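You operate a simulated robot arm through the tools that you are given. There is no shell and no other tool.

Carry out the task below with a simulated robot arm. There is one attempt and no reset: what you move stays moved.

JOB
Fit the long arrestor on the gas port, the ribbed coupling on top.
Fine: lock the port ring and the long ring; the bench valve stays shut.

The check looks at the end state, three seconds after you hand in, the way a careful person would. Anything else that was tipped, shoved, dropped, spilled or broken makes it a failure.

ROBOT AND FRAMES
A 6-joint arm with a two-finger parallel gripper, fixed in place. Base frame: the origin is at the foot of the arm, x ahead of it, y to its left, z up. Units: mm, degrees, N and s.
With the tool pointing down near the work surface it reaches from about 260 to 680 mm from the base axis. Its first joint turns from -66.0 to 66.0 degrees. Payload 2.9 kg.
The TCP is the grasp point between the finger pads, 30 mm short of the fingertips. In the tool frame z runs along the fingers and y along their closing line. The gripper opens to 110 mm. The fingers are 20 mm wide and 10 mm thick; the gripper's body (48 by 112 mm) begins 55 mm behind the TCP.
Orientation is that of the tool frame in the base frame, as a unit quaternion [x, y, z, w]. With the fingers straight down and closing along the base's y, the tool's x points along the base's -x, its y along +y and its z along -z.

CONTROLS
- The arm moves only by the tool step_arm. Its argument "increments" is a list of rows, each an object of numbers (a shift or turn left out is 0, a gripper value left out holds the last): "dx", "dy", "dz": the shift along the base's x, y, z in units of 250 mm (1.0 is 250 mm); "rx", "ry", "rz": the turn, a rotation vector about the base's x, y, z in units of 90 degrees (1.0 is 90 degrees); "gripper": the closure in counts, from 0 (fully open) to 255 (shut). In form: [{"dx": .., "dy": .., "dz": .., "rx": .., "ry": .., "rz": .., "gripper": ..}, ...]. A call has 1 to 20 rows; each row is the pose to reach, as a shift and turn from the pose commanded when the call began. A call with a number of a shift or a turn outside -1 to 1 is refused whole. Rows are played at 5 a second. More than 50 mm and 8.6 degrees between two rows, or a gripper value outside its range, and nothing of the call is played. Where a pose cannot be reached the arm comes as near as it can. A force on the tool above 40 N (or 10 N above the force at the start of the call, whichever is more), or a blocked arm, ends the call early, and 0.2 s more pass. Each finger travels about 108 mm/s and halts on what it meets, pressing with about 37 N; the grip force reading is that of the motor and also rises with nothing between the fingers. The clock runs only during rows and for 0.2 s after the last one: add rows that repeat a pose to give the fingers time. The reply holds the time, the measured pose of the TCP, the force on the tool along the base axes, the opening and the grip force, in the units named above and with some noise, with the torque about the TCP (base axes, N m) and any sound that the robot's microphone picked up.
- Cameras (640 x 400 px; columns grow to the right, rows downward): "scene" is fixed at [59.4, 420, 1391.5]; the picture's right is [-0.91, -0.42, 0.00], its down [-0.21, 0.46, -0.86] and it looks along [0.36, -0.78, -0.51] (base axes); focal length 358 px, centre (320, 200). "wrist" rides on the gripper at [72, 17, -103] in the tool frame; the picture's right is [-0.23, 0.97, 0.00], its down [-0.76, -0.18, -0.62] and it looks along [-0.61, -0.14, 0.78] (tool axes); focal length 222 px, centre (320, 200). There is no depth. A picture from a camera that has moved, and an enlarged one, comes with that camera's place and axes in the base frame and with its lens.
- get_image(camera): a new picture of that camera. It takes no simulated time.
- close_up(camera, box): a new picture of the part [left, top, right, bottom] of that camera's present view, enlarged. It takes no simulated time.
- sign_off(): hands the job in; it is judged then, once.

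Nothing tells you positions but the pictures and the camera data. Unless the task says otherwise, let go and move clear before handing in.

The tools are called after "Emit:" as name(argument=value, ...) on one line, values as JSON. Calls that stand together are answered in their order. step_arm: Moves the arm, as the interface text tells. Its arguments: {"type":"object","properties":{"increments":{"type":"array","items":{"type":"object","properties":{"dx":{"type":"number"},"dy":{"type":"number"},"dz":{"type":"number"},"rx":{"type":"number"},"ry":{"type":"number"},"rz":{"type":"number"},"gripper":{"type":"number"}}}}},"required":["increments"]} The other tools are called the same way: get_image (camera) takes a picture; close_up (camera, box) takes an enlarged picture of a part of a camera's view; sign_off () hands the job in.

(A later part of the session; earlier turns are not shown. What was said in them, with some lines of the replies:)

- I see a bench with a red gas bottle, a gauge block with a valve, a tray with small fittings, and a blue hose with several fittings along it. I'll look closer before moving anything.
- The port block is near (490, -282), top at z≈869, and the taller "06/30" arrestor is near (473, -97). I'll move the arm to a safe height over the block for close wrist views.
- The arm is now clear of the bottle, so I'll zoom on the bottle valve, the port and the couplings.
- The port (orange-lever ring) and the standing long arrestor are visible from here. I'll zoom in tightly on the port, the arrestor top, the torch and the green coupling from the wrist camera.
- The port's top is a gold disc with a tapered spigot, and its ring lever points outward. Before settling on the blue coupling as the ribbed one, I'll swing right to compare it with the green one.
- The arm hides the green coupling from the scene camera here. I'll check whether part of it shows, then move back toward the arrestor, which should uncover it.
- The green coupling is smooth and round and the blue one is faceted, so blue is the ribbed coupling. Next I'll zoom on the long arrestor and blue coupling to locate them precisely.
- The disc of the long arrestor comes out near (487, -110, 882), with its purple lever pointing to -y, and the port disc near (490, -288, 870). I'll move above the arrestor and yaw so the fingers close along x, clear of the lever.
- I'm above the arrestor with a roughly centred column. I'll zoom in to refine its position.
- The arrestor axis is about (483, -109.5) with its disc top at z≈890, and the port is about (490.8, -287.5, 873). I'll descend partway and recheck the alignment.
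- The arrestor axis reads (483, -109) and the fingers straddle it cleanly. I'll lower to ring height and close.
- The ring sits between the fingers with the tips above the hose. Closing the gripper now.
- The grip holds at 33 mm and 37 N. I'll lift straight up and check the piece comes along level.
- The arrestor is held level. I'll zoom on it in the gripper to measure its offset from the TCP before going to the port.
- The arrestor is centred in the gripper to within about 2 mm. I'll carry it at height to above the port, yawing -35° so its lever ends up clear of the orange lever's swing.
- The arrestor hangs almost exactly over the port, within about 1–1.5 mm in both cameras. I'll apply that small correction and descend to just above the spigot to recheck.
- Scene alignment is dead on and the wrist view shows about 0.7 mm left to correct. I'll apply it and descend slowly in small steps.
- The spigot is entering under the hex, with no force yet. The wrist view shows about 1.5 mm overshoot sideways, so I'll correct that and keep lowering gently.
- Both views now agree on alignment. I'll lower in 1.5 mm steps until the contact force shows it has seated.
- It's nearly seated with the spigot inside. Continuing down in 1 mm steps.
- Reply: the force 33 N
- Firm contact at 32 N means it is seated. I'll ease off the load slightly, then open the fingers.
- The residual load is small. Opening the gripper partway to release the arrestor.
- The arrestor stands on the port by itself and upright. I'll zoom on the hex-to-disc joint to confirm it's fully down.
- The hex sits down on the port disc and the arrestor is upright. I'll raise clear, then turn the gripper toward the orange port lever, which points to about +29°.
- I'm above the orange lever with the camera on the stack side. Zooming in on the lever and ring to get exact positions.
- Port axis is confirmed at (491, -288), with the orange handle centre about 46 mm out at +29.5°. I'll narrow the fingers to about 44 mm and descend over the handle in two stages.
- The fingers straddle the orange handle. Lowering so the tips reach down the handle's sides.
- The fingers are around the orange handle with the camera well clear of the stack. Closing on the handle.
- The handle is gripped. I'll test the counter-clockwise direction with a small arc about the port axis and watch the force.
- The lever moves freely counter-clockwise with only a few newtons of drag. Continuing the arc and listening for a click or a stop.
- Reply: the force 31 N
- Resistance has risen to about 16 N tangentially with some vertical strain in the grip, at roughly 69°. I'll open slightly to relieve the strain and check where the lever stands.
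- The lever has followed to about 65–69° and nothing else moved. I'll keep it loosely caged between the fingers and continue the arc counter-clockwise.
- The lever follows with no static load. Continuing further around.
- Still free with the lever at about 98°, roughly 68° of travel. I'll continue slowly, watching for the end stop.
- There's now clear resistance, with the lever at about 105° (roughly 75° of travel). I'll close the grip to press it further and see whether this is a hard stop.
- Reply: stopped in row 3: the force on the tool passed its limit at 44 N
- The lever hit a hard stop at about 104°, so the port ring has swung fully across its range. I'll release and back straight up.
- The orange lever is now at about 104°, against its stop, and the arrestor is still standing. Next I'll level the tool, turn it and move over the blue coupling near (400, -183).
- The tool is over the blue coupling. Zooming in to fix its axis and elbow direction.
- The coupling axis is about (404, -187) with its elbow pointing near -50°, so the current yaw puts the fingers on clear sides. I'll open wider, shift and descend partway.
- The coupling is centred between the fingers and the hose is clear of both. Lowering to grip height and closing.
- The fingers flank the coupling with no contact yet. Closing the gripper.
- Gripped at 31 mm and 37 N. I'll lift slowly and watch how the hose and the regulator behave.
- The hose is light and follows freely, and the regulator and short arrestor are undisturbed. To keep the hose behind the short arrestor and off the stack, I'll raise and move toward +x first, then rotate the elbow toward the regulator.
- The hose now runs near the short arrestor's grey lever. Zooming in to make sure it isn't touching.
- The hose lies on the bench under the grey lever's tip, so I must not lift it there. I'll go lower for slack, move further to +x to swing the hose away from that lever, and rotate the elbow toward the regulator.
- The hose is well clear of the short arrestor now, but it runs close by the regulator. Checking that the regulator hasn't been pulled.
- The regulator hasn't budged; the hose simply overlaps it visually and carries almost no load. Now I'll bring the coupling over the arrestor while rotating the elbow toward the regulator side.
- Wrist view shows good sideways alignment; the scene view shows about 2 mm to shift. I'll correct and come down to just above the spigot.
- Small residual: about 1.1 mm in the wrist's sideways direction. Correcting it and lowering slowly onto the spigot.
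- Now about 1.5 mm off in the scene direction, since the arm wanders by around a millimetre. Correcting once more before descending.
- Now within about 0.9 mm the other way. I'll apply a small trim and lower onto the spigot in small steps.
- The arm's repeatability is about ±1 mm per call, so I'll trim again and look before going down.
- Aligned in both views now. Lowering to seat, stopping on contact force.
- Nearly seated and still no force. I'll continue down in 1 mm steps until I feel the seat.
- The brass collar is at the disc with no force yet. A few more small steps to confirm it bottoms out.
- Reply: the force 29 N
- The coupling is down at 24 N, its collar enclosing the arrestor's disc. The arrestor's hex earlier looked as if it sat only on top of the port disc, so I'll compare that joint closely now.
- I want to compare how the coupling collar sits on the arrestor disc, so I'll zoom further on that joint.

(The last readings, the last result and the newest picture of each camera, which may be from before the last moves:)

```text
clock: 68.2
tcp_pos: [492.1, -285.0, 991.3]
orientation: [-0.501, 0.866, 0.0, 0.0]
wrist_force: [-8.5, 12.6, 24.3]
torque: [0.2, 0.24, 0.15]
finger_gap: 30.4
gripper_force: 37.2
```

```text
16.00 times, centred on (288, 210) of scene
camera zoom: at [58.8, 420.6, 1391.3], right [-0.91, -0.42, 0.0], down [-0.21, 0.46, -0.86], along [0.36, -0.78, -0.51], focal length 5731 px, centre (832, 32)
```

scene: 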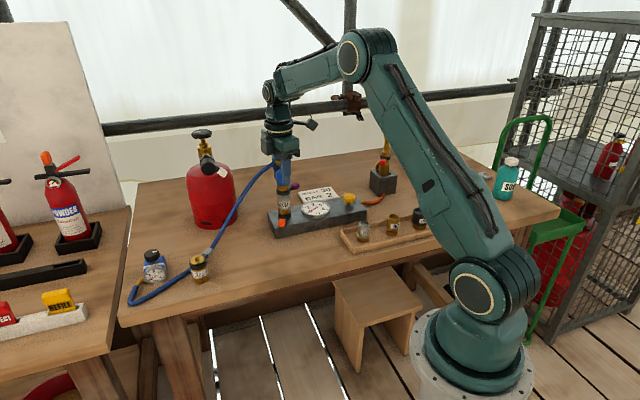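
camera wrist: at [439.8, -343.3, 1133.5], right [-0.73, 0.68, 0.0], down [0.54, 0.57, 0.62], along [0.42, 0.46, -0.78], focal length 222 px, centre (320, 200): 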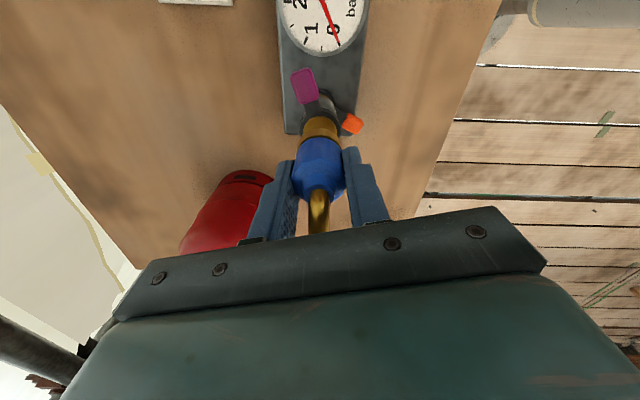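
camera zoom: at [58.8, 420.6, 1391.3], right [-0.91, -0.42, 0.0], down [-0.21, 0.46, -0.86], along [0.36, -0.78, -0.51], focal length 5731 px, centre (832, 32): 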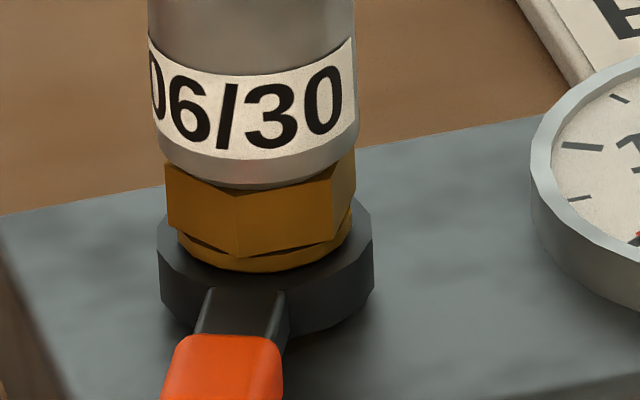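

The collar's visible height (collar plus disc) matches a seat on the disc top, the same as the arrestor on the port, so both joints are consistent. I'll ease off the load, then release the coupling slowly and watch that it stays.

Emit:
step_arm(increments=[{"dz": 0.004}, {"dz": 0.008}, {"dz": 0.008}])

Emit:
step_arm(increments=[{"gripper": 200}, {"gripper": 180}, {"gripper": 165}, {"gripper": 165}])

Emit:
close_up(camera="scene", box=[255, 150, 325, 220])

Emit:
close_up(camera="wrist", box=[240, 70, 400, 240])

```text
clock: 69.0
tcp_pos: [492.4, -284.4, 992.9]
orientation: [-0.501, 0.866, 0.0, 0.001]
wrist_force: [6.0, 4.9, 7.1]
torque: [0.05, -0.36, 0.2]
finger_gap: 30.0
gripper_force: 37.0
```

```text
clock: 70.0
tcp_pos: [491.5, -285.6, 993.4]
orientation: [-0.5, 0.866, 0.001, 0.0]
wrist_force: [0.1, -1.2, -0.6]
torque: [-0.04, -0.01, -0.02]
finger_gap: 38.7
gripper_force: 0.0
```

```text
5.71 times, centred on (290, 185) of scene
camera zoom: at [59.4, 420.0, 1391.5], right [-0.91, -0.42, 0.0], down [-0.21, 0.46, -0.86], along [0.36, -0.78, -0.51], focal length 2047 px, centre (491, 286)
```

zoom: 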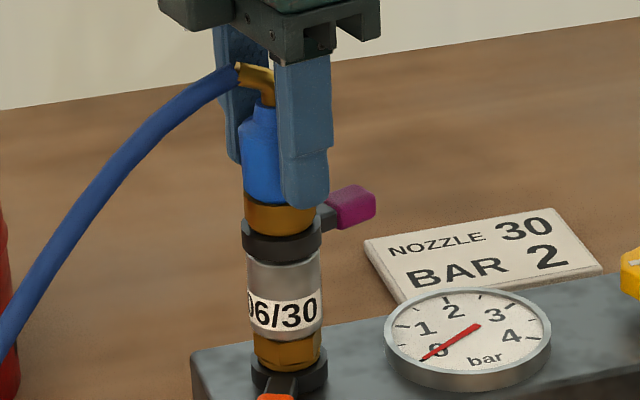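

```text
2.35 times, centred on (320, 155) of wrist
camera zoom: at [440.6, -341.4, 1095.7], right [-0.73, 0.68, 0.0], down [0.54, 0.57, 0.62], along [0.43, 0.46, -0.78], focal length 523 px, centre (320, 306)
```

zoom: 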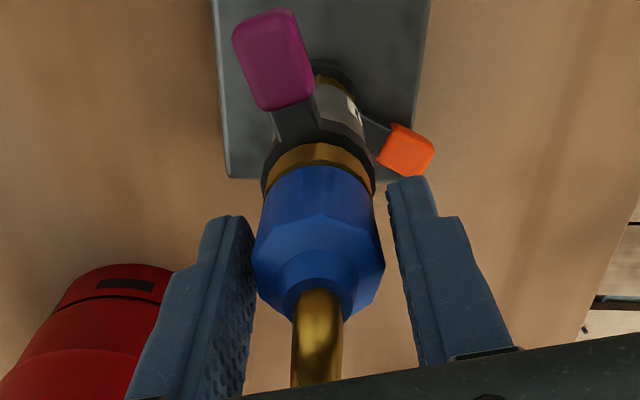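

The coupling stands free and upright. Opening wider and rising straight up, clear of the elbow.

Emit:
step_arm(increments=[{"gripper": 140}, {"gripper": 110}, {"gripper": 80}, {"gripper": 80}, {"gripper": 80, "dz": 0.04}, {"gripper": 80, "dz": 0.12}, {"gripper": 80, "dz": 0.24}, {"gripper": 80, "dz": 0.4}, {"gripper": 80, "dz": 0.4}])

Emit:
get_image(camera="scene")

Emit:
get_image(camera="wrist")

Emit:
close_up(camera="scene", box=[245, 150, 325, 225])

```text
clock: 72.0
tcp_pos: [489.4, -283.4, 1095.2]
orientation: [-0.501, 0.866, 0.0, -0.001]
wrist_force: [-0.6, 0.4, 0.5]
torque: [0.04, -0.01, 0.02]
finger_gap: 75.6
gripper_force: 0.1
```

```text
taken
```

scene: 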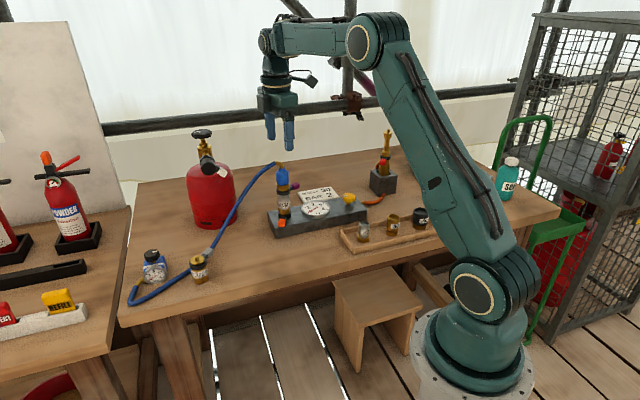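

```text
taken
camera wrist: at [440.1, -339.5, 1197.9], right [-0.73, 0.68, 0.0], down [0.54, 0.57, 0.62], along [0.43, 0.46, -0.78], focal length 222 px, centre (320, 200)
```

wrist: 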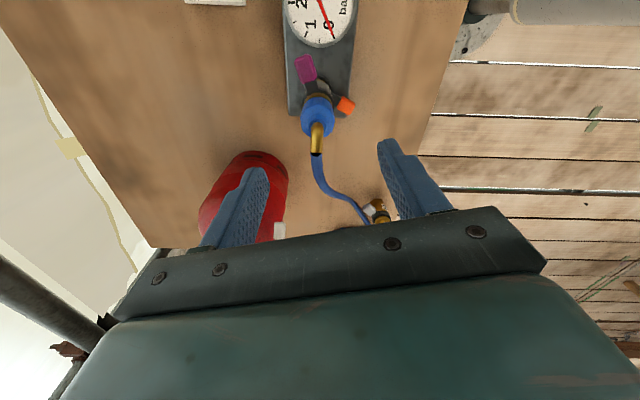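

```text
5.33 times, centred on (285, 188) of scene
camera zoom: at [59.4, 420.0, 1391.5], right [-0.91, -0.42, 0.0], down [-0.21, 0.46, -0.86], along [0.36, -0.78, -0.51], focal length 1910 px, centre (507, 267)
```

zoom: 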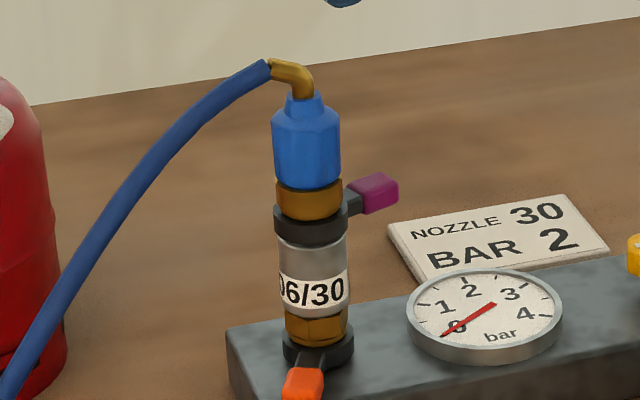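

The stack is standing with the coupling on top. I'll locate the purple lever precisely and check the hose near the short arrestor.

Emit:
close_up(camera="wrist", box=[270, 40, 370, 170])

Emit:
close_up(camera="scene", box=[180, 230, 250, 290])

```text
3.08 times, centred on (320, 105) of wrist
camera zoom: at [440.1, -339.5, 1197.9], right [-0.73, 0.68, 0.0], down [0.54, 0.57, 0.62], along [0.43, 0.46, -0.78], focal length 684 px, centre (320, 492)
```

zoom: 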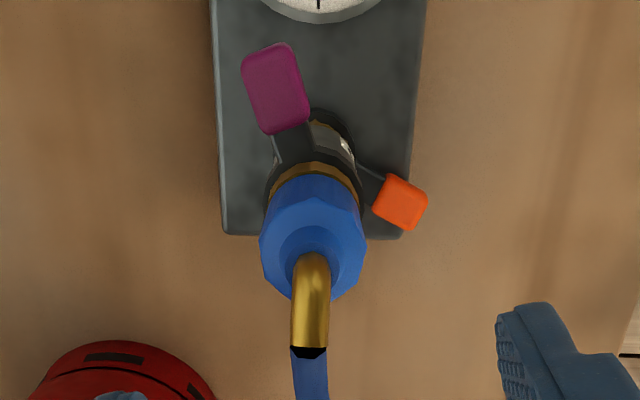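

```text
6.67 times, centred on (215, 260) of scene
camera zoom: at [59.4, 420.0, 1391.5], right [-0.91, -0.42, 0.0], down [-0.21, 0.46, -0.86], along [0.36, -0.78, -0.51], focal length 2388 px, centre (1020, -200)
```

zoom: 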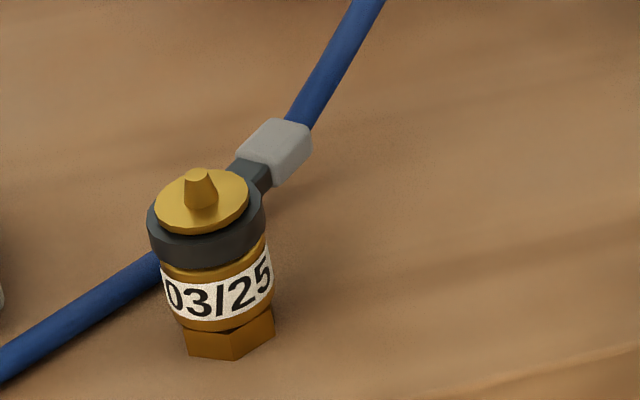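

The purple lever sits at about 246° with its handle centre roughly 40 mm out at z≈936. I'll position over it with the camera facing outward and descend in stages.

Emit:
step_arm(increments=[{"dx": -0.03, "dy": -0.08, "rz": 0.036, "gripper": 139}, {"dx": -0.069, "dy": -0.169, "rz": 0.072, "gripper": 139}, {"dx": -0.069, "dy": -0.169, "rz": 0.072, "dz": -0.1, "gripper": 139}, {"dx": -0.069, "dy": -0.169, "rz": 0.072, "dz": -0.2, "gripper": 139}, {"dx": -0.069, "dy": -0.169, "rz": 0.072, "dz": -0.3, "gripper": 139}, {"dx": -0.069, "dy": -0.169, "rz": 0.072, "dz": -0.38, "gripper": 139}, {"dx": -0.069, "dy": -0.169, "rz": 0.072, "dz": -0.38, "gripper": 139}])

Emit:
get_image(camera="wrist")

Emit:
close_up(camera="wrist", box=[240, 80, 400, 240])

Emit:
close_up(camera="scene", box=[250, 140, 340, 220])

```text
clock: 73.5
tcp_pos: [474.2, -328.1, 997.6]
orientation: [-0.548, 0.837, 0.0, -0.001]
wrist_force: [0.5, 0.9, 0.3]
torque: [0.0, 0.0, 0.03]
finger_gap: 50.1
gripper_force: 0.1
```

```text
taken
camera wrist: at [430.2, -389.7, 1100.7], right [-0.8, 0.6, 0.0], down [0.47, 0.63, 0.62], along [0.37, 0.5, -0.78], focal length 222 px, centre (320, 200)
```

wrist: 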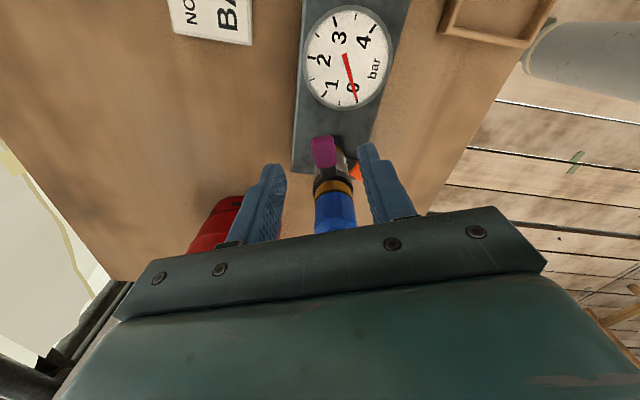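

```text
2.50 times, centred on (320, 160) of wrist
camera zoom: at [430.2, -389.7, 1100.7], right [-0.8, 0.6, 0.0], down [0.47, 0.63, 0.62], along [0.37, 0.5, -0.78], focal length 555 px, centre (320, 300)
```

zoom: 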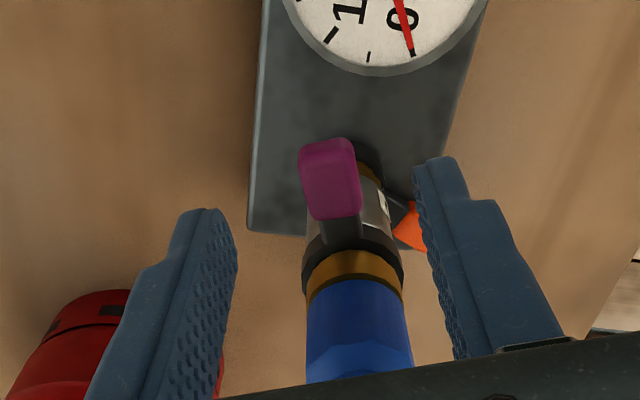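

```text
5.00 times, centred on (295, 180) of scene
camera zoom: at [59.4, 420.0, 1391.5], right [-0.91, -0.42, 0.0], down [-0.21, 0.46, -0.86], along [0.36, -0.78, -0.51], focal length 1791 px, centre (445, 300)
```

zoom: 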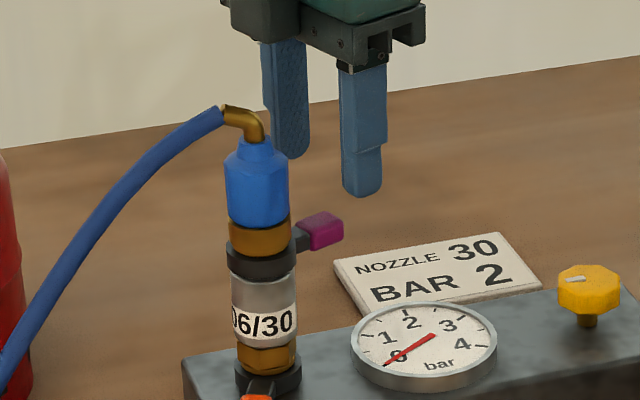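

The gripper has a dark box on its stack-facing side, which may come near the coupling's elbow when I descend. Checking its size first.

Emit:
close_up(camera="scene", box=[250, 105, 346, 185])

```text
5.00 times, centred on (298, 145) of scene
camera zoom: at [59.4, 420.0, 1391.5], right [-0.91, -0.42, 0.0], down [-0.21, 0.46, -0.86], along [0.36, -0.78, -0.51], focal length 1791 px, centre (430, 475)
```

zoom: 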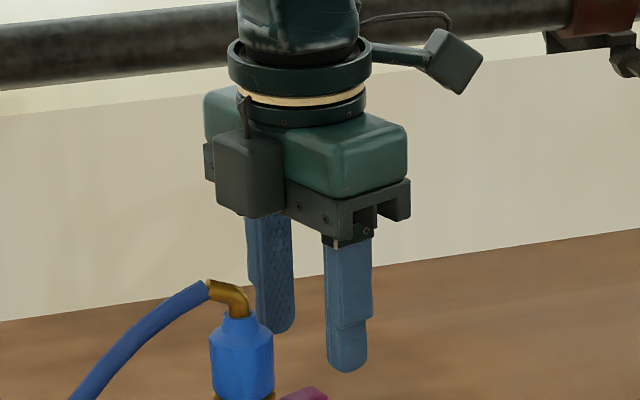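

That box would sit over the elbow at working height, so I'll flip the gripper 180°, which leaves only the higher camera above the stack with good margin. First rise, then rotate in place.

Emit:
step_arm(increments=[{"dz": 0.15}, {"dz": 0.3}, {"dz": 0.4}, {"dz": 0.4, "rz": -0.09}, {"dz": 0.4, "rz": -0.18}, {"dz": 0.4, "rz": -0.27}, {"dz": 0.4, "rz": -0.36}, {"dz": 0.4, "rz": -0.45}, {"dz": 0.4, "rz": -0.54}, {"dz": 0.4, "rz": -0.63}, {"dz": 0.4, "rz": -0.72}, {"dz": 0.4, "rz": -0.81}, {"dz": 0.4, "rz": -0.9}, {"dz": 0.4, "rz": -0.99}, {"dz": 0.4, "rz": -1.0}])

Emit:
step_arm(increments=[{"rz": -0.09}, {"rz": -0.18}, {"rz": -0.27}, {"rz": -0.36}, {"rz": -0.45}, {"rz": -0.54}, {"rz": -0.63}, {"rz": -0.72}, {"rz": -0.81}, {"rz": -0.9}, {"rz": -0.99}, {"rz": -1.0}, {"rz": -1.0}])

Emit:
get_image(camera="wrist")

Emit:
get_image(camera="scene")

```text
clock: 76.8
tcp_pos: [474.9, -326.4, 1097.7]
orientation: [0.205, 0.979, 0.001, 0.0]
wrist_force: [-0.2, 0.4, -0.3]
torque: [0.01, 0.03, 0.0]
finger_gap: 50.3
gripper_force: 0.1
```

```text
clock: 79.5
tcp_pos: [474.8, -328.1, 1097.9]
orientation: [0.837, 0.547, 0.0, 0.001]
wrist_force: [0.9, 0.2, -0.2]
torque: [0.03, 0.0, 0.03]
finger_gap: 50.1
gripper_force: 0.1
```

```text
taken
camera wrist: at [518.7, -269.4, 1201.4], right [0.8, -0.6, 0.0], down [-0.47, -0.63, 0.62], along [-0.37, -0.5, -0.78], focal length 222 px, centre (320, 200)
```

wrist: 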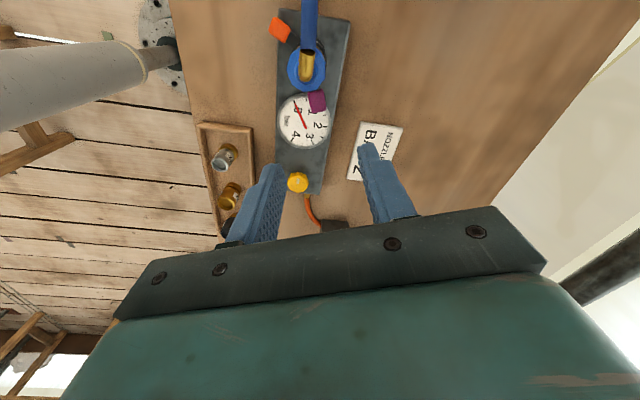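

```text
taken
```

scene: 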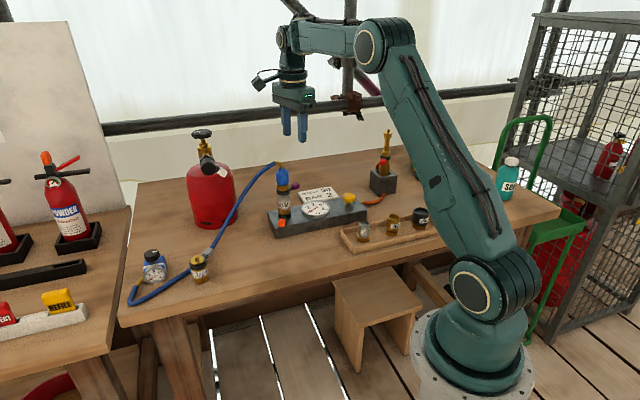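

Good. Zooming on the purple lever from this orientation to recheck its place before descending.

Emit:
close_up(camera="wrist", box=[265, 30, 375, 150])

```text
3.33 times, centred on (320, 90) of wrist
camera zoom: at [518.7, -269.4, 1201.4], right [0.8, -0.6, 0.0], down [-0.47, -0.63, 0.62], along [-0.37, -0.5, -0.78], focal length 740 px, centre (320, 567)
```

zoom: 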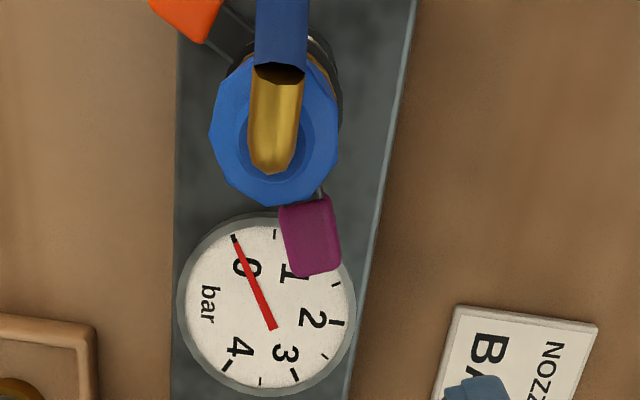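

Aligned within about a millimetre. Descending in two stages around the purple handle.

Emit:
step_arm(increments=[{"dz": -0.1}, {"dz": -0.2}, {"dz": -0.3}, {"dz": -0.4}, {"dz": -0.4}])

Emit:
close_up(camera="scene", box=[245, 110, 341, 220])

Emit:
get_image(camera="wrist")

```text
clock: 80.8
tcp_pos: [473.8, -327.7, 997.1]
orientation: [0.837, 0.548, 0.0, 0.0]
wrist_force: [0.1, 0.2, -0.9]
torque: [0.01, 0.0, -0.01]
finger_gap: 49.9
gripper_force: 0.1
```

```text
3.64 times, centred on (293, 165) of scene
camera zoom: at [59.4, 420.0, 1391.5], right [-0.91, -0.42, 0.0], down [-0.21, 0.46, -0.86], along [0.36, -0.78, -0.51], focal length 1302 px, centre (418, 327)
```

zoom: 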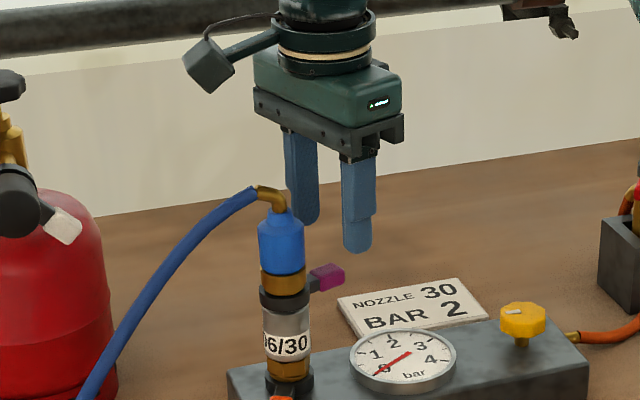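

```text
taken
camera wrist: at [518.3, -269.0, 1100.5], right [0.8, -0.6, 0.0], down [-0.47, -0.63, 0.62], along [-0.37, -0.5, -0.78], focal length 222 px, centre (320, 200)
```

wrist: 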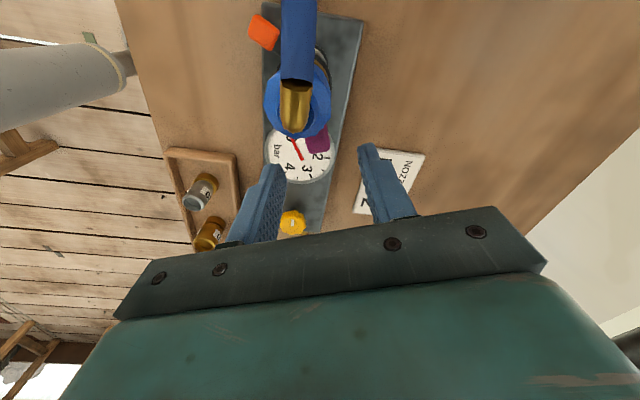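

The camera stays well above the hose. Lowering the last 40 mm to lever height.

Emit:
step_arm(increments=[{"dz": -0.05}, {"dz": -0.1}, {"dz": -0.14}, {"dz": -0.16}, {"dz": -0.16}])

Emit:
close_up(camera="scene", box=[245, 120, 341, 220])

Emit:
get_image(camera="wrist")

Emit:
close_up(camera="scene", box=[272, 165, 328, 205])

```text
clock: 82.0
tcp_pos: [474.0, -327.7, 957.0]
orientation: [0.837, 0.547, 0.001, 0.001]
wrist_force: [0.0, 0.1, 0.3]
torque: [0.03, 0.03, 0.01]
finger_gap: 50.0
gripper_force: 0.1
```

```text
4.00 times, centred on (293, 170) of scene
camera zoom: at [59.4, 420.0, 1391.5], right [-0.91, -0.42, 0.0], down [-0.21, 0.46, -0.86], along [0.36, -0.78, -0.51], focal length 1433 px, centre (428, 320)
```

zoom: 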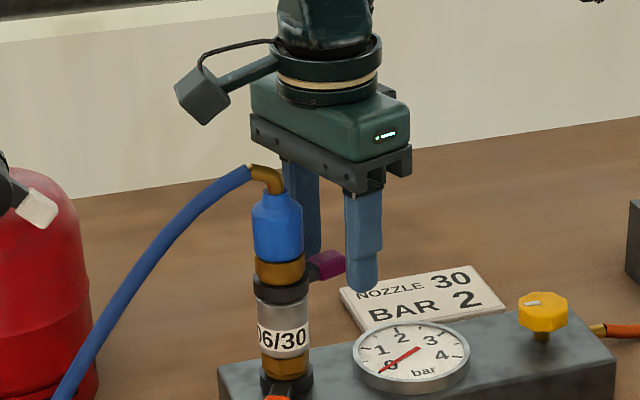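

```text
taken
camera wrist: at [518.8, -269.2, 1060.8], right [0.8, -0.6, 0.0], down [-0.47, -0.63, 0.62], along [-0.37, -0.5, -0.78], focal length 222 px, centre (320, 200)
```

wrist: 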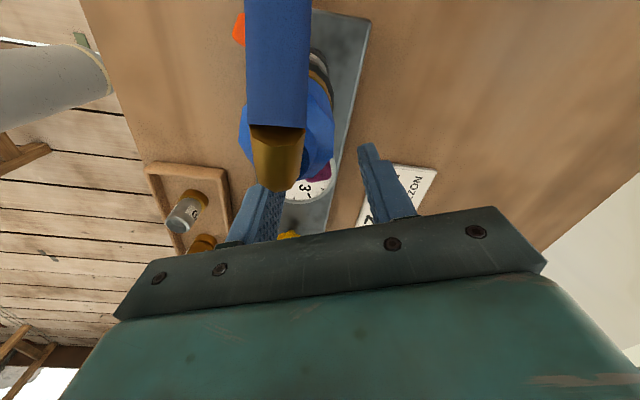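

```text
10.00 times, centred on (300, 185) of scene
camera zoom: at [59.4, 420.0, 1391.5], right [-0.91, -0.42, 0.0], down [-0.21, 0.46, -0.86], along [0.36, -0.78, -0.51], focal length 3582 px, centre (520, 350)
```

zoom: 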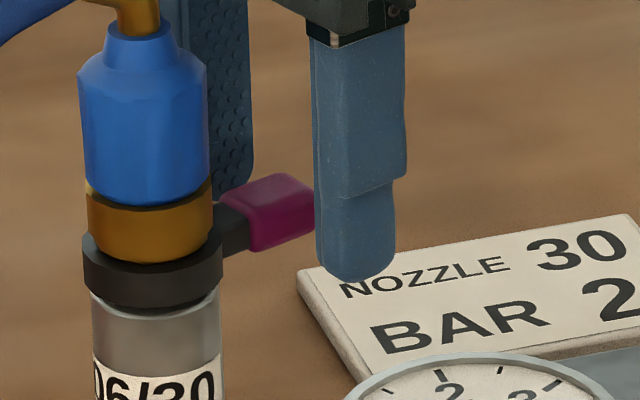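

The fingers straddle the purple handle. I'll narrow the cage and start the counter-clockwise arc about the stack axis, checking that the stack stays put.

Emit:
step_arm(increments=[{"gripper": 180}, {"gripper": 203}, {"gripper": 203, "dx": 0.0116, "dy": -0.0042, "rz": 0.0444}, {"gripper": 203, "dx": 0.0234, "dy": -0.0077, "rz": 0.0889}, {"gripper": 203, "dx": 0.0354, "dy": -0.0103, "rz": 0.1333}, {"gripper": 203, "dx": 0.0476, "dy": -0.0121, "rz": 0.1778}, {"gripper": 203, "dx": 0.0476, "dy": -0.0121, "rz": 0.1778}])

Emit:
close_up(camera="scene", box=[255, 150, 335, 220])

Emit:
get_image(camera="wrist")

```text
clock: 83.5
tcp_pos: [486.6, -330.6, 957.9]
orientation: [0.752, 0.659, 0.0, 0.0]
wrist_force: [-0.9, 0.5, -0.4]
torque: [0.02, 0.02, 0.02]
finger_gap: 22.4
gripper_force: 0.1
```

```text
5.71 times, centred on (295, 185) of scene
camera zoom: at [59.4, 420.0, 1391.5], right [-0.91, -0.42, 0.0], down [-0.21, 0.46, -0.86], along [0.36, -0.78, -0.51], focal length 2047 px, centre (463, 286)
```

zoom: 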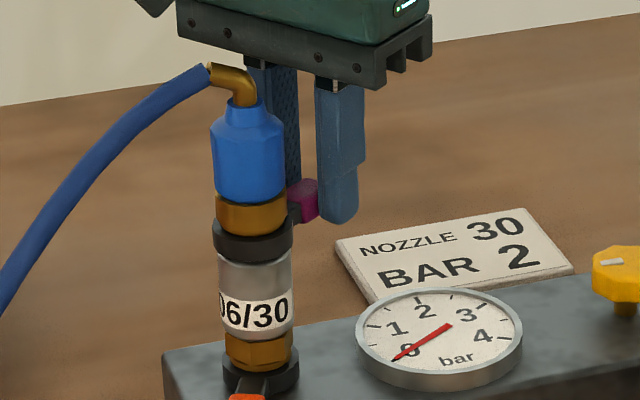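

```text
taken
camera wrist: at [512.2, -262.9, 1060.6], right [0.94, -0.35, 0.0], down [-0.28, -0.73, 0.62], along [-0.22, -0.58, -0.78], focal length 222 px, centre (320, 200)
```

wrist: 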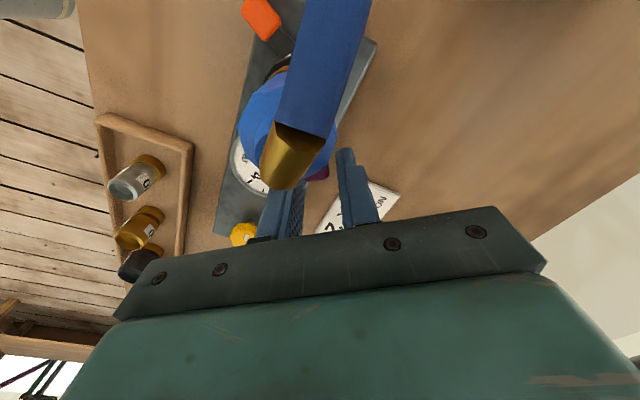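

The lever follows, the label hasn't turned, and the stack is steady. Continuing the arc.

Emit:
step_arm(increments=[{"dx": 0.0122, "dy": -0.0009, "rz": 0.0444}, {"dx": 0.0245, "dy": -0.001, "rz": 0.0889}, {"dx": 0.0368, "dy": -0.0002, "rz": 0.1333}, {"dx": 0.049, "dy": 0.0014, "rz": 0.1778}, {"dx": 0.061, "dy": 0.0038, "rz": 0.2222}, {"dx": 0.0728, "dy": 0.0072, "rz": 0.2667}, {"dx": 0.0728, "dy": 0.0072, "rz": 0.2667}])

Emit:
close_up(camera="scene", box=[255, 150, 335, 220])

Emit:
get_image(camera="wrist")

```text
clock: 85.2
tcp_pos: [505.2, -330.1, 958.1]
orientation: [0.598, 0.801, 0.001, 0.001]
wrist_force: [-1.1, -0.2, 0.8]
torque: [-0.03, -0.02, 0.01]
finger_gap: 22.5
gripper_force: 0.2
```

```text
5.71 times, centred on (295, 185) of scene
camera zoom: at [59.4, 420.0, 1391.5], right [-0.91, -0.42, 0.0], down [-0.21, 0.46, -0.86], along [0.36, -0.78, -0.51], focal length 2047 px, centre (463, 286)
```

zoom: 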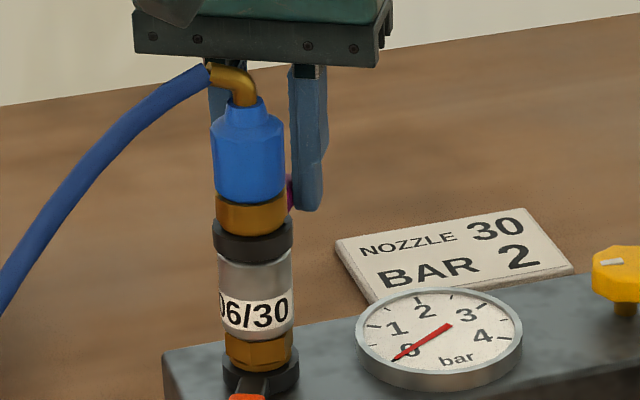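

```text
taken
camera wrist: at [500.3, -255.8, 1060.7], right [1.0, 0.06, 0.0], down [0.05, -0.78, 0.62], along [0.04, -0.62, -0.78], focal length 222 px, centre (320, 200)
```

wrist: 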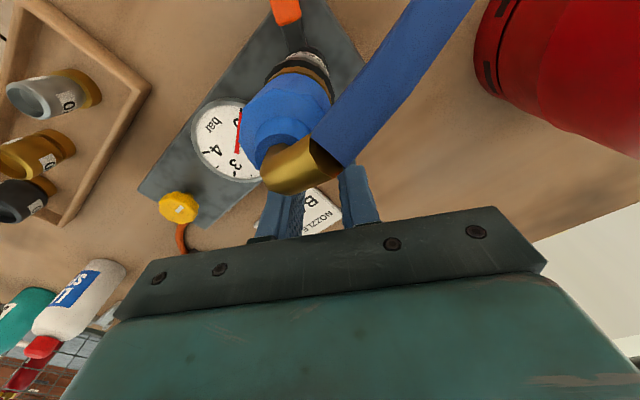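

Still free and the stack is steady. Continuing toward the expected stop.

Emit:
step_arm(increments=[{"dx": 0.0116, "dy": 0.0041, "rz": 0.0444}, {"dx": 0.0228, "dy": 0.009, "rz": 0.0889}, {"dx": 0.0337, "dy": 0.0147, "rz": 0.1333}, {"dx": 0.0442, "dy": 0.0212, "rz": 0.1778}, {"dx": 0.0542, "dy": 0.0283, "rz": 0.2222}, {"dx": 0.0542, "dy": 0.0283, "rz": 0.2222}])

Emit:
close_up(camera="scene", box=[245, 150, 325, 220])

Emit:
get_image(camera="wrist")

```text
clock: 86.5
tcp_pos: [518.8, -321.6, 956.5]
orientation: [0.45, 0.893, 0.001, 0.001]
wrist_force: [0.2, 0.7, 0.9]
torque: [0.0, -0.04, 0.0]
finger_gap: 22.5
gripper_force: 0.0
```

```text
5.71 times, centred on (285, 185) of scene
camera zoom: at [59.4, 420.0, 1391.5], right [-0.91, -0.42, 0.0], down [-0.21, 0.46, -0.86], along [0.36, -0.78, -0.51], focal length 2047 px, centre (520, 286)
```

zoom: 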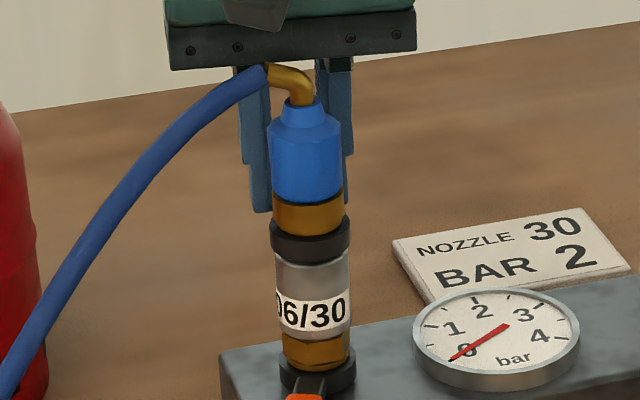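

```text
taken
camera wrist: at [488.1, -254.5, 1061.0], right [0.92, 0.4, 0.0], down [0.31, -0.72, 0.62], along [0.25, -0.57, -0.78], focal length 222 px, centre (320, 200)
```

wrist: 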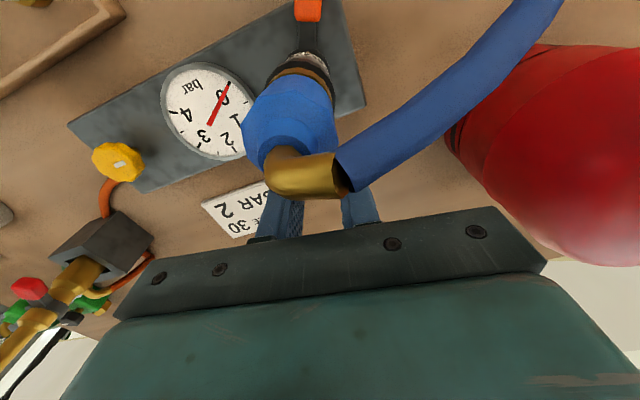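

The lever is at about 304°. For the last stretch I'll hold back the tool's yaw a little so the gripper body keeps clear of the hose, and push on to the stop.

Emit:
step_arm(increments=[{"dx": 0.0094, "dy": 0.0078, "rz": 0.03}, {"dx": 0.0184, "dy": 0.0163, "rz": 0.06}, {"dx": 0.0266, "dy": 0.0254, "rz": 0.0889}, {"dx": 0.0305, "dy": 0.0302, "rz": 0.1}, {"dx": 0.0305, "dy": 0.0302, "rz": 0.1}])

Emit:
close_up(camera="scene", box=[245, 150, 325, 220])

Emit:
get_image(camera="wrist")

```text
clock: 87.8
tcp_pos: [524.8, -313.7, 957.7]
orientation: [0.379, 0.925, 0.001, 0.001]
wrist_force: [1.3, -0.9, -0.5]
torque: [-0.03, -0.01, -0.01]
finger_gap: 22.4
gripper_force: 0.0
```

```text
5.71 times, centred on (285, 185) of scene
camera zoom: at [59.4, 420.0, 1391.5], right [-0.91, -0.42, 0.0], down [-0.21, 0.46, -0.86], along [0.36, -0.78, -0.51], focal length 2047 px, centre (520, 286)
```

zoom: 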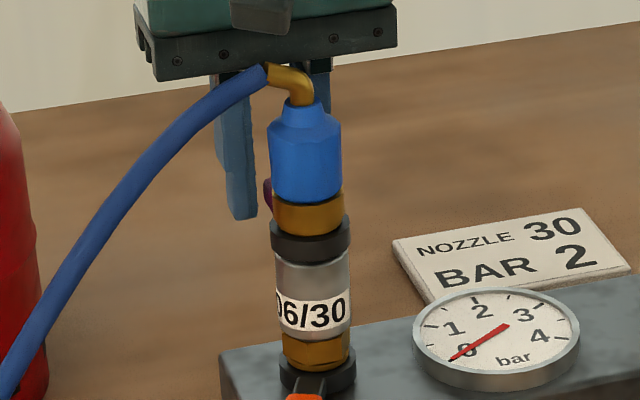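

```text
taken
camera wrist: at [485.7, -252.8, 1060.2], right [0.84, 0.54, 0.0], down [0.42, -0.66, 0.62], along [0.33, -0.53, -0.78], focal length 222 px, centre (320, 200)
```

wrist: 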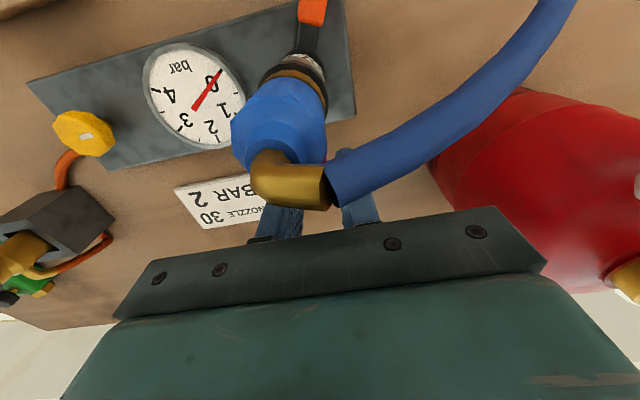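

The lever is near 316°, with the gripper body about 24 mm off the hose. Nudging on until it resists.

Emit:
step_arm(increments=[{"dx": 0.004, "dy": 0.0053}, {"dx": 0.0081, "dy": 0.0108}, {"dx": 0.0122, "dy": 0.0172}, {"dx": 0.0161, "dy": 0.024}, {"dx": 0.0161, "dy": 0.024}])

Emit:
close_up(camera="scene", box=[245, 150, 325, 220])

Emit:
get_image(camera="wrist")

```text
clock: 89.0
tcp_pos: [529.0, -308.0, 958.6]
orientation: [0.38, 0.925, 0.002, -0.001]
wrist_force: [-3.8, -4.8, -2.0]
torque: [-0.05, 0.04, 0.0]
finger_gap: 25.3
gripper_force: 2.0
```

```text
5.71 times, centred on (285, 185) of scene
camera zoom: at [59.4, 419.9, 1391.5], right [-0.91, -0.42, 0.0], down [-0.21, 0.46, -0.86], along [0.36, -0.78, -0.51], focal length 2047 px, centre (520, 286)
```

zoom: 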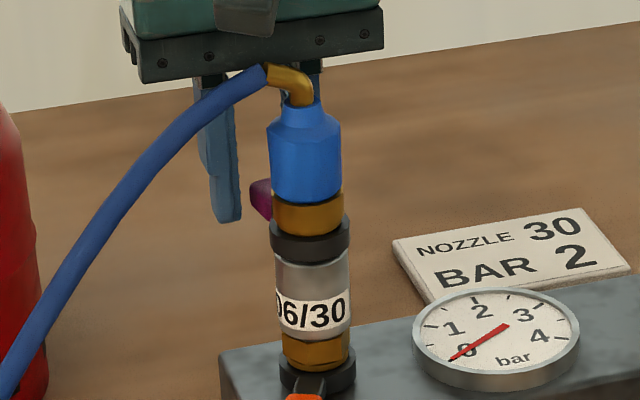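

```text
taken
camera wrist: at [489.5, -247.0, 1061.0], right [0.85, 0.53, 0.0], down [0.42, -0.66, 0.62], along [0.33, -0.53, -0.78], focal length 222 px, centre (320, 200)
```

wrist: 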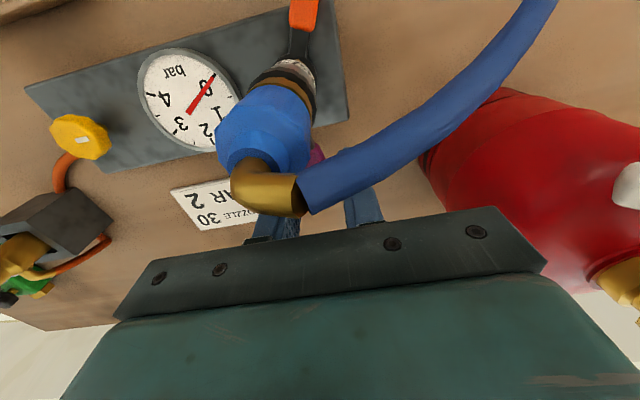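

Resistance begins with the lever at about 322°, matching the 75° travel seen on the port ring. One small further push to confirm it's the stop.

Emit:
step_arm(increments=[{"dx": 0.004, "dy": 0.007}, {"dx": 0.006, "dy": 0.0105}, {"dx": 0.006, "dy": 0.0105}])

Emit:
close_up(camera="scene", box=[245, 150, 325, 220])

```text
clock: 89.8
tcp_pos: [530.4, -306.5, 958.6]
orientation: [0.38, 0.925, 0.0, 0.001]
wrist_force: [-4.7, -16.9, -3.0]
torque: [-0.35, 0.04, 0.26]
finger_gap: 29.8
gripper_force: 7.1
```

```text
5.71 times, centred on (285, 185) of scene
camera zoom: at [59.4, 419.6, 1391.7], right [-0.91, -0.42, 0.0], down [-0.21, 0.46, -0.86], along [0.36, -0.78, -0.51], focal length 2047 px, centre (520, 286)
```

zoom: 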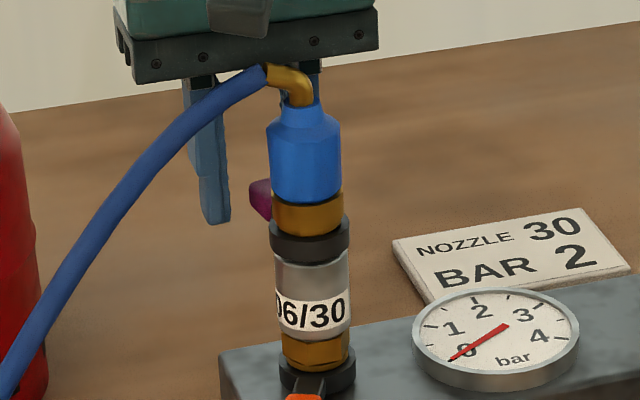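

The purple lever is hard against its stop, and the stack held firm under 17 N sideways, which indicates the port lock is holding. Backing off, opening and rising clear.

Emit:
step_arm(increments=[{"dx": -0.01, "dy": -0.017, "gripper": 195}, {"dx": -0.012, "dy": -0.021, "gripper": 160}, {"dx": -0.012, "dy": -0.021, "gripper": 145}, {"dx": -0.012, "dy": -0.021, "gripper": 145}, {"dx": -0.012, "dy": -0.021, "dz": 0.06, "gripper": 145}, {"dx": -0.012, "dy": -0.021, "dz": 0.18, "gripper": 145}, {"dx": -0.012, "dy": -0.021, "dz": 0.34, "gripper": 145}, {"dx": -0.012, "dy": -0.021, "dz": 0.5, "gripper": 145}, {"dx": -0.012, "dy": -0.021, "dz": 0.64, "gripper": 145}, {"dx": -0.012, "dy": -0.021, "dz": 0.64, "gripper": 145}])

Emit:
get_image(camera="scene")

Emit:
get_image(camera="wrist")

Emit:
close_up(camera="scene", box=[245, 150, 325, 225])

```text
clock: 92.0
tcp_pos: [528.3, -311.9, 1121.6]
orientation: [0.38, 0.925, 0.001, 0.0]
wrist_force: [0.3, 0.2, 0.3]
torque: [0.0, -0.01, 0.01]
finger_gap: 47.3
gripper_force: 0.1
```

```text
taken
```

scene: 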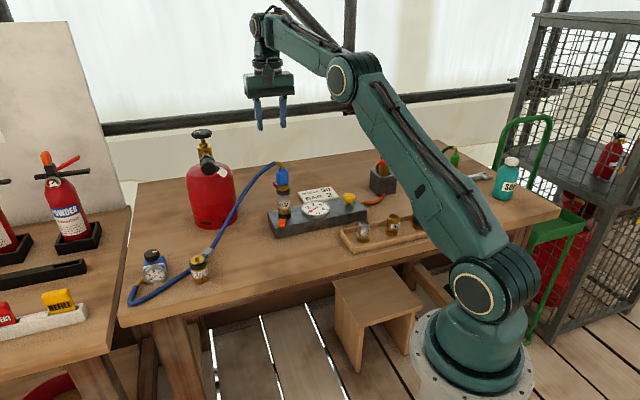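

```text
taken
camera wrist: at [489.0, -250.0, 1224.3], right [0.85, 0.53, 0.0], down [0.42, -0.66, 0.62], along [0.33, -0.53, -0.78], focal length 222 px, centre (320, 200)
```

wrist: 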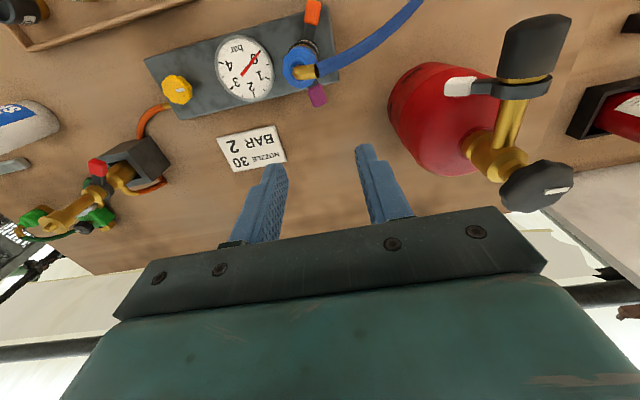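

```text
5.33 times, centred on (285, 188) of scene
camera zoom: at [59.4, 420.0, 1391.5], right [-0.91, -0.42, 0.0], down [-0.21, 0.46, -0.86], along [0.36, -0.78, -0.51], focal length 1910 px, centre (507, 267)
```

zoom: 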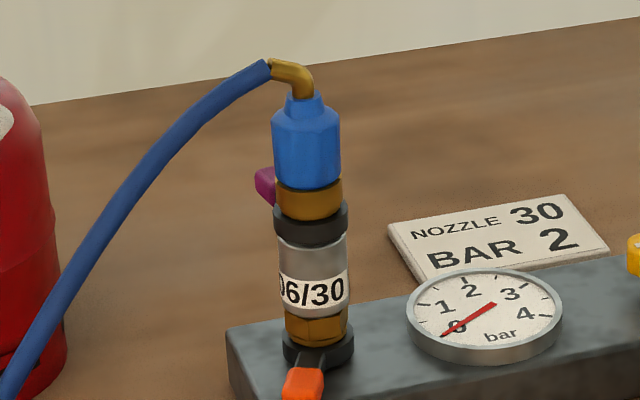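

Both levers appear in their locked positions and the gauge still reads 0. I'll do a final careful check of the lever angles, the short arrestor, regulator and bench valve.

Emit:
close_up(camera="wrist", box=[250, 0, 370, 120])

Emit:
close_up(camera="scene", box=[125, 225, 235, 305])

Emit:
close_up(camera="scene", box=[300, 175, 440, 250])

Emit:
close_up(camera="scene", box=[272, 195, 304, 225])

```text
3.33 times, centred on (310, 60) of wrist
camera zoom: at [489.0, -250.0, 1224.3], right [0.85, 0.53, 0.0], down [0.42, -0.66, 0.62], along [0.33, -0.53, -0.78], focal length 740 px, centre (353, 667)
```

zoom: 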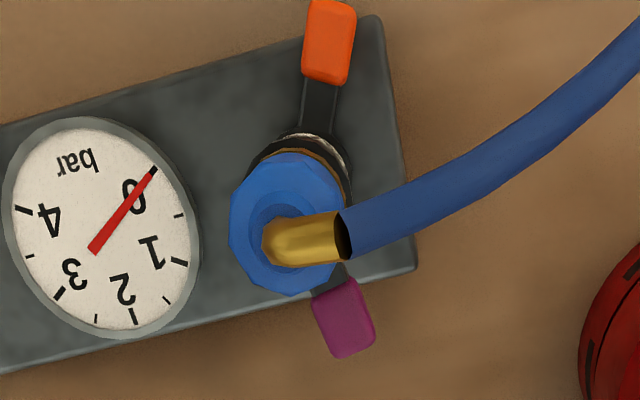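

```text
5.00 times, centred on (180, 265) of scene
camera zoom: at [59.4, 420.0, 1391.5], right [-0.91, -0.42, 0.0], down [-0.21, 0.46, -0.86], along [0.36, -0.78, -0.51], focal length 1791 px, centre (1020, -125)
```

zoom: 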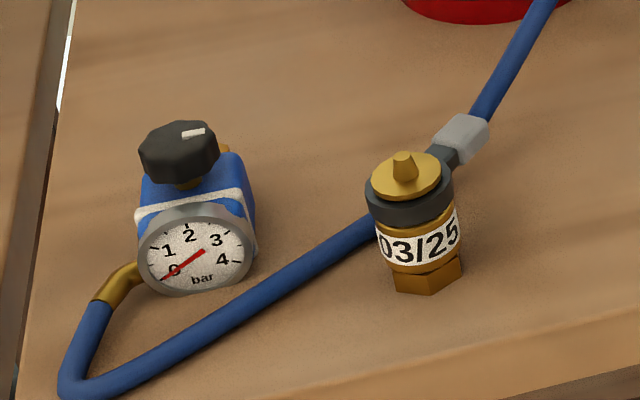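

```text
4.57 times, centred on (370, 212) of scene
camera zoom: at [59.4, 420.0, 1391.5], right [-0.91, -0.42, 0.0], down [-0.21, 0.46, -0.86], along [0.36, -0.78, -0.51], focal length 1637 px, centre (91, 143)
```

zoom: 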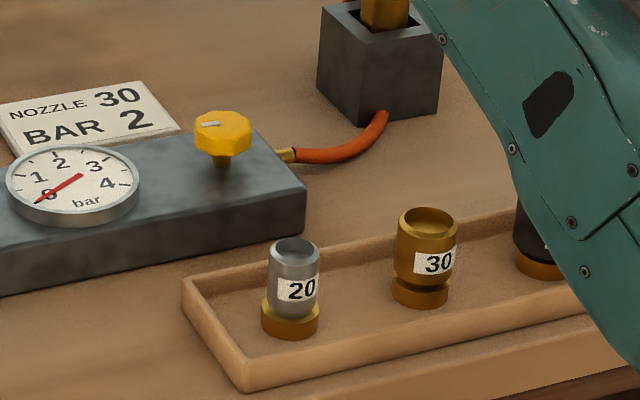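

```text
13.33 times, centred on (288, 210) of scene
camera zoom: at [59.4, 420.0, 1391.5], right [-0.91, -0.42, 0.0], down [-0.21, 0.46, -0.86], along [0.36, -0.78, -0.51], focal length 4776 px, centre (747, 67)
```

zoom: 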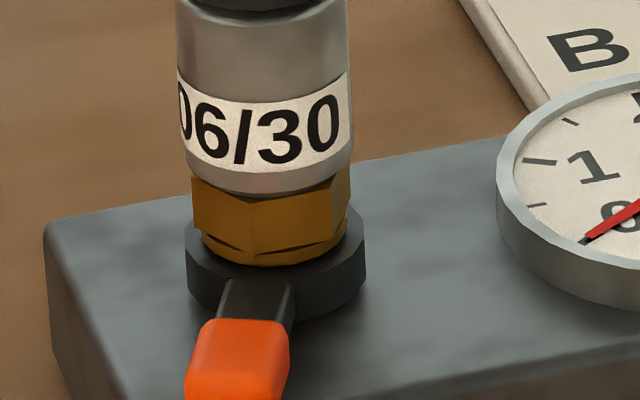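

Everything checks out: both ring levers are at their stops (roughly 75–80° of travel), the bench valve knob is unchanged with the gauge at 0, and the short arrestor and regulator are where they were. I'll retreat the arm further and take a last look.

Emit:
step_arm(increments=[{"dz": 0.15}, {"dz": 0.3}, {"dz": 0.34, "dx": -0.12, "dy": 0.1}, {"dz": 0.34, "dx": -0.24, "dy": 0.2}, {"dz": 0.34, "dx": -0.36, "dy": 0.32}, {"dz": 0.34, "dx": -0.46, "dy": 0.44}, {"dz": 0.34, "dx": -0.46, "dy": 0.44}])

Emit:
get_image(camera="scene")

Emit:
close_up(camera="scene", box=[120, 130, 440, 310])

```text
clock: 93.5
tcp_pos: [416.4, -199.4, 1203.3]
orientation: [0.379, 0.925, 0.0, 0.0]
wrist_force: [-0.7, -1.0, 1.1]
torque: [-0.01, -0.02, 0.04]
finger_gap: 47.7
gripper_force: 0.1
out of reach, approached as far as the arm can: row 2
```

```text
taken
```

scene: 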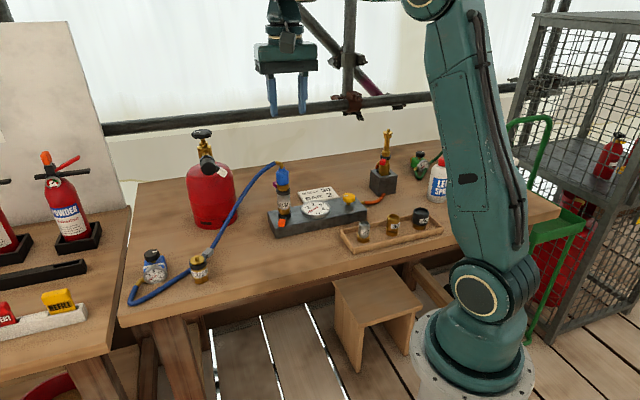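

```text
2.00 times, centred on (280, 220) of scene
camera zoom: at [59.4, 420.1, 1391.5], right [-0.91, -0.42, 0.0], down [-0.21, 0.46, -0.86], along [0.36, -0.78, -0.51], focal length 716 px, centre (400, 160)
```

zoom: 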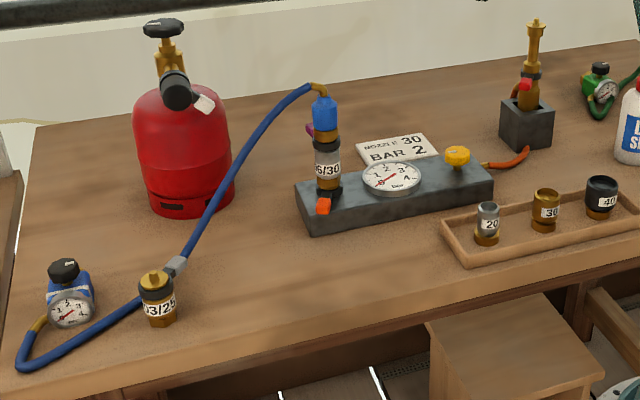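

The long arrestor is on the gas port and the ribbed blue coupling is on top. Both ring levers are at their stops, the bench valve is untouched with the gauge at 0, and the arm is clear, so I'm handing in.

Emit:
sign_off()

```text
The job is handed in.
```

The long arrestor ("06/30") is on the gas port, with the ribbed blue coupling on top of it. The job is handed in, but I haven't seen the result of the check.

- **Rings:** I turned the port ring and the long ring counter-clockwise until each lever hit a hard stop, about 75–80° round. I heard no click from either, so I'm going by the stops. The arrestor didn't move under about 17 N of sideways push, which suggests the port ring is holding it.
- **Bench valve:** I didn't touch the yellow knob, and the gauge still reads 0.
- **Coupling choice:** I took the blue coupling as the ribbed one because its sides are faceted, while the green one is smooth and round.
- **Everything else:** The short arrestor, blue regulator, gas bottle and nozzle tray look where they were. The blue hose now runs from the top of the stack, close behind the short arrestor's grey lever, back to its regulator.

The gripper is empty and the arm is clear of the bench.
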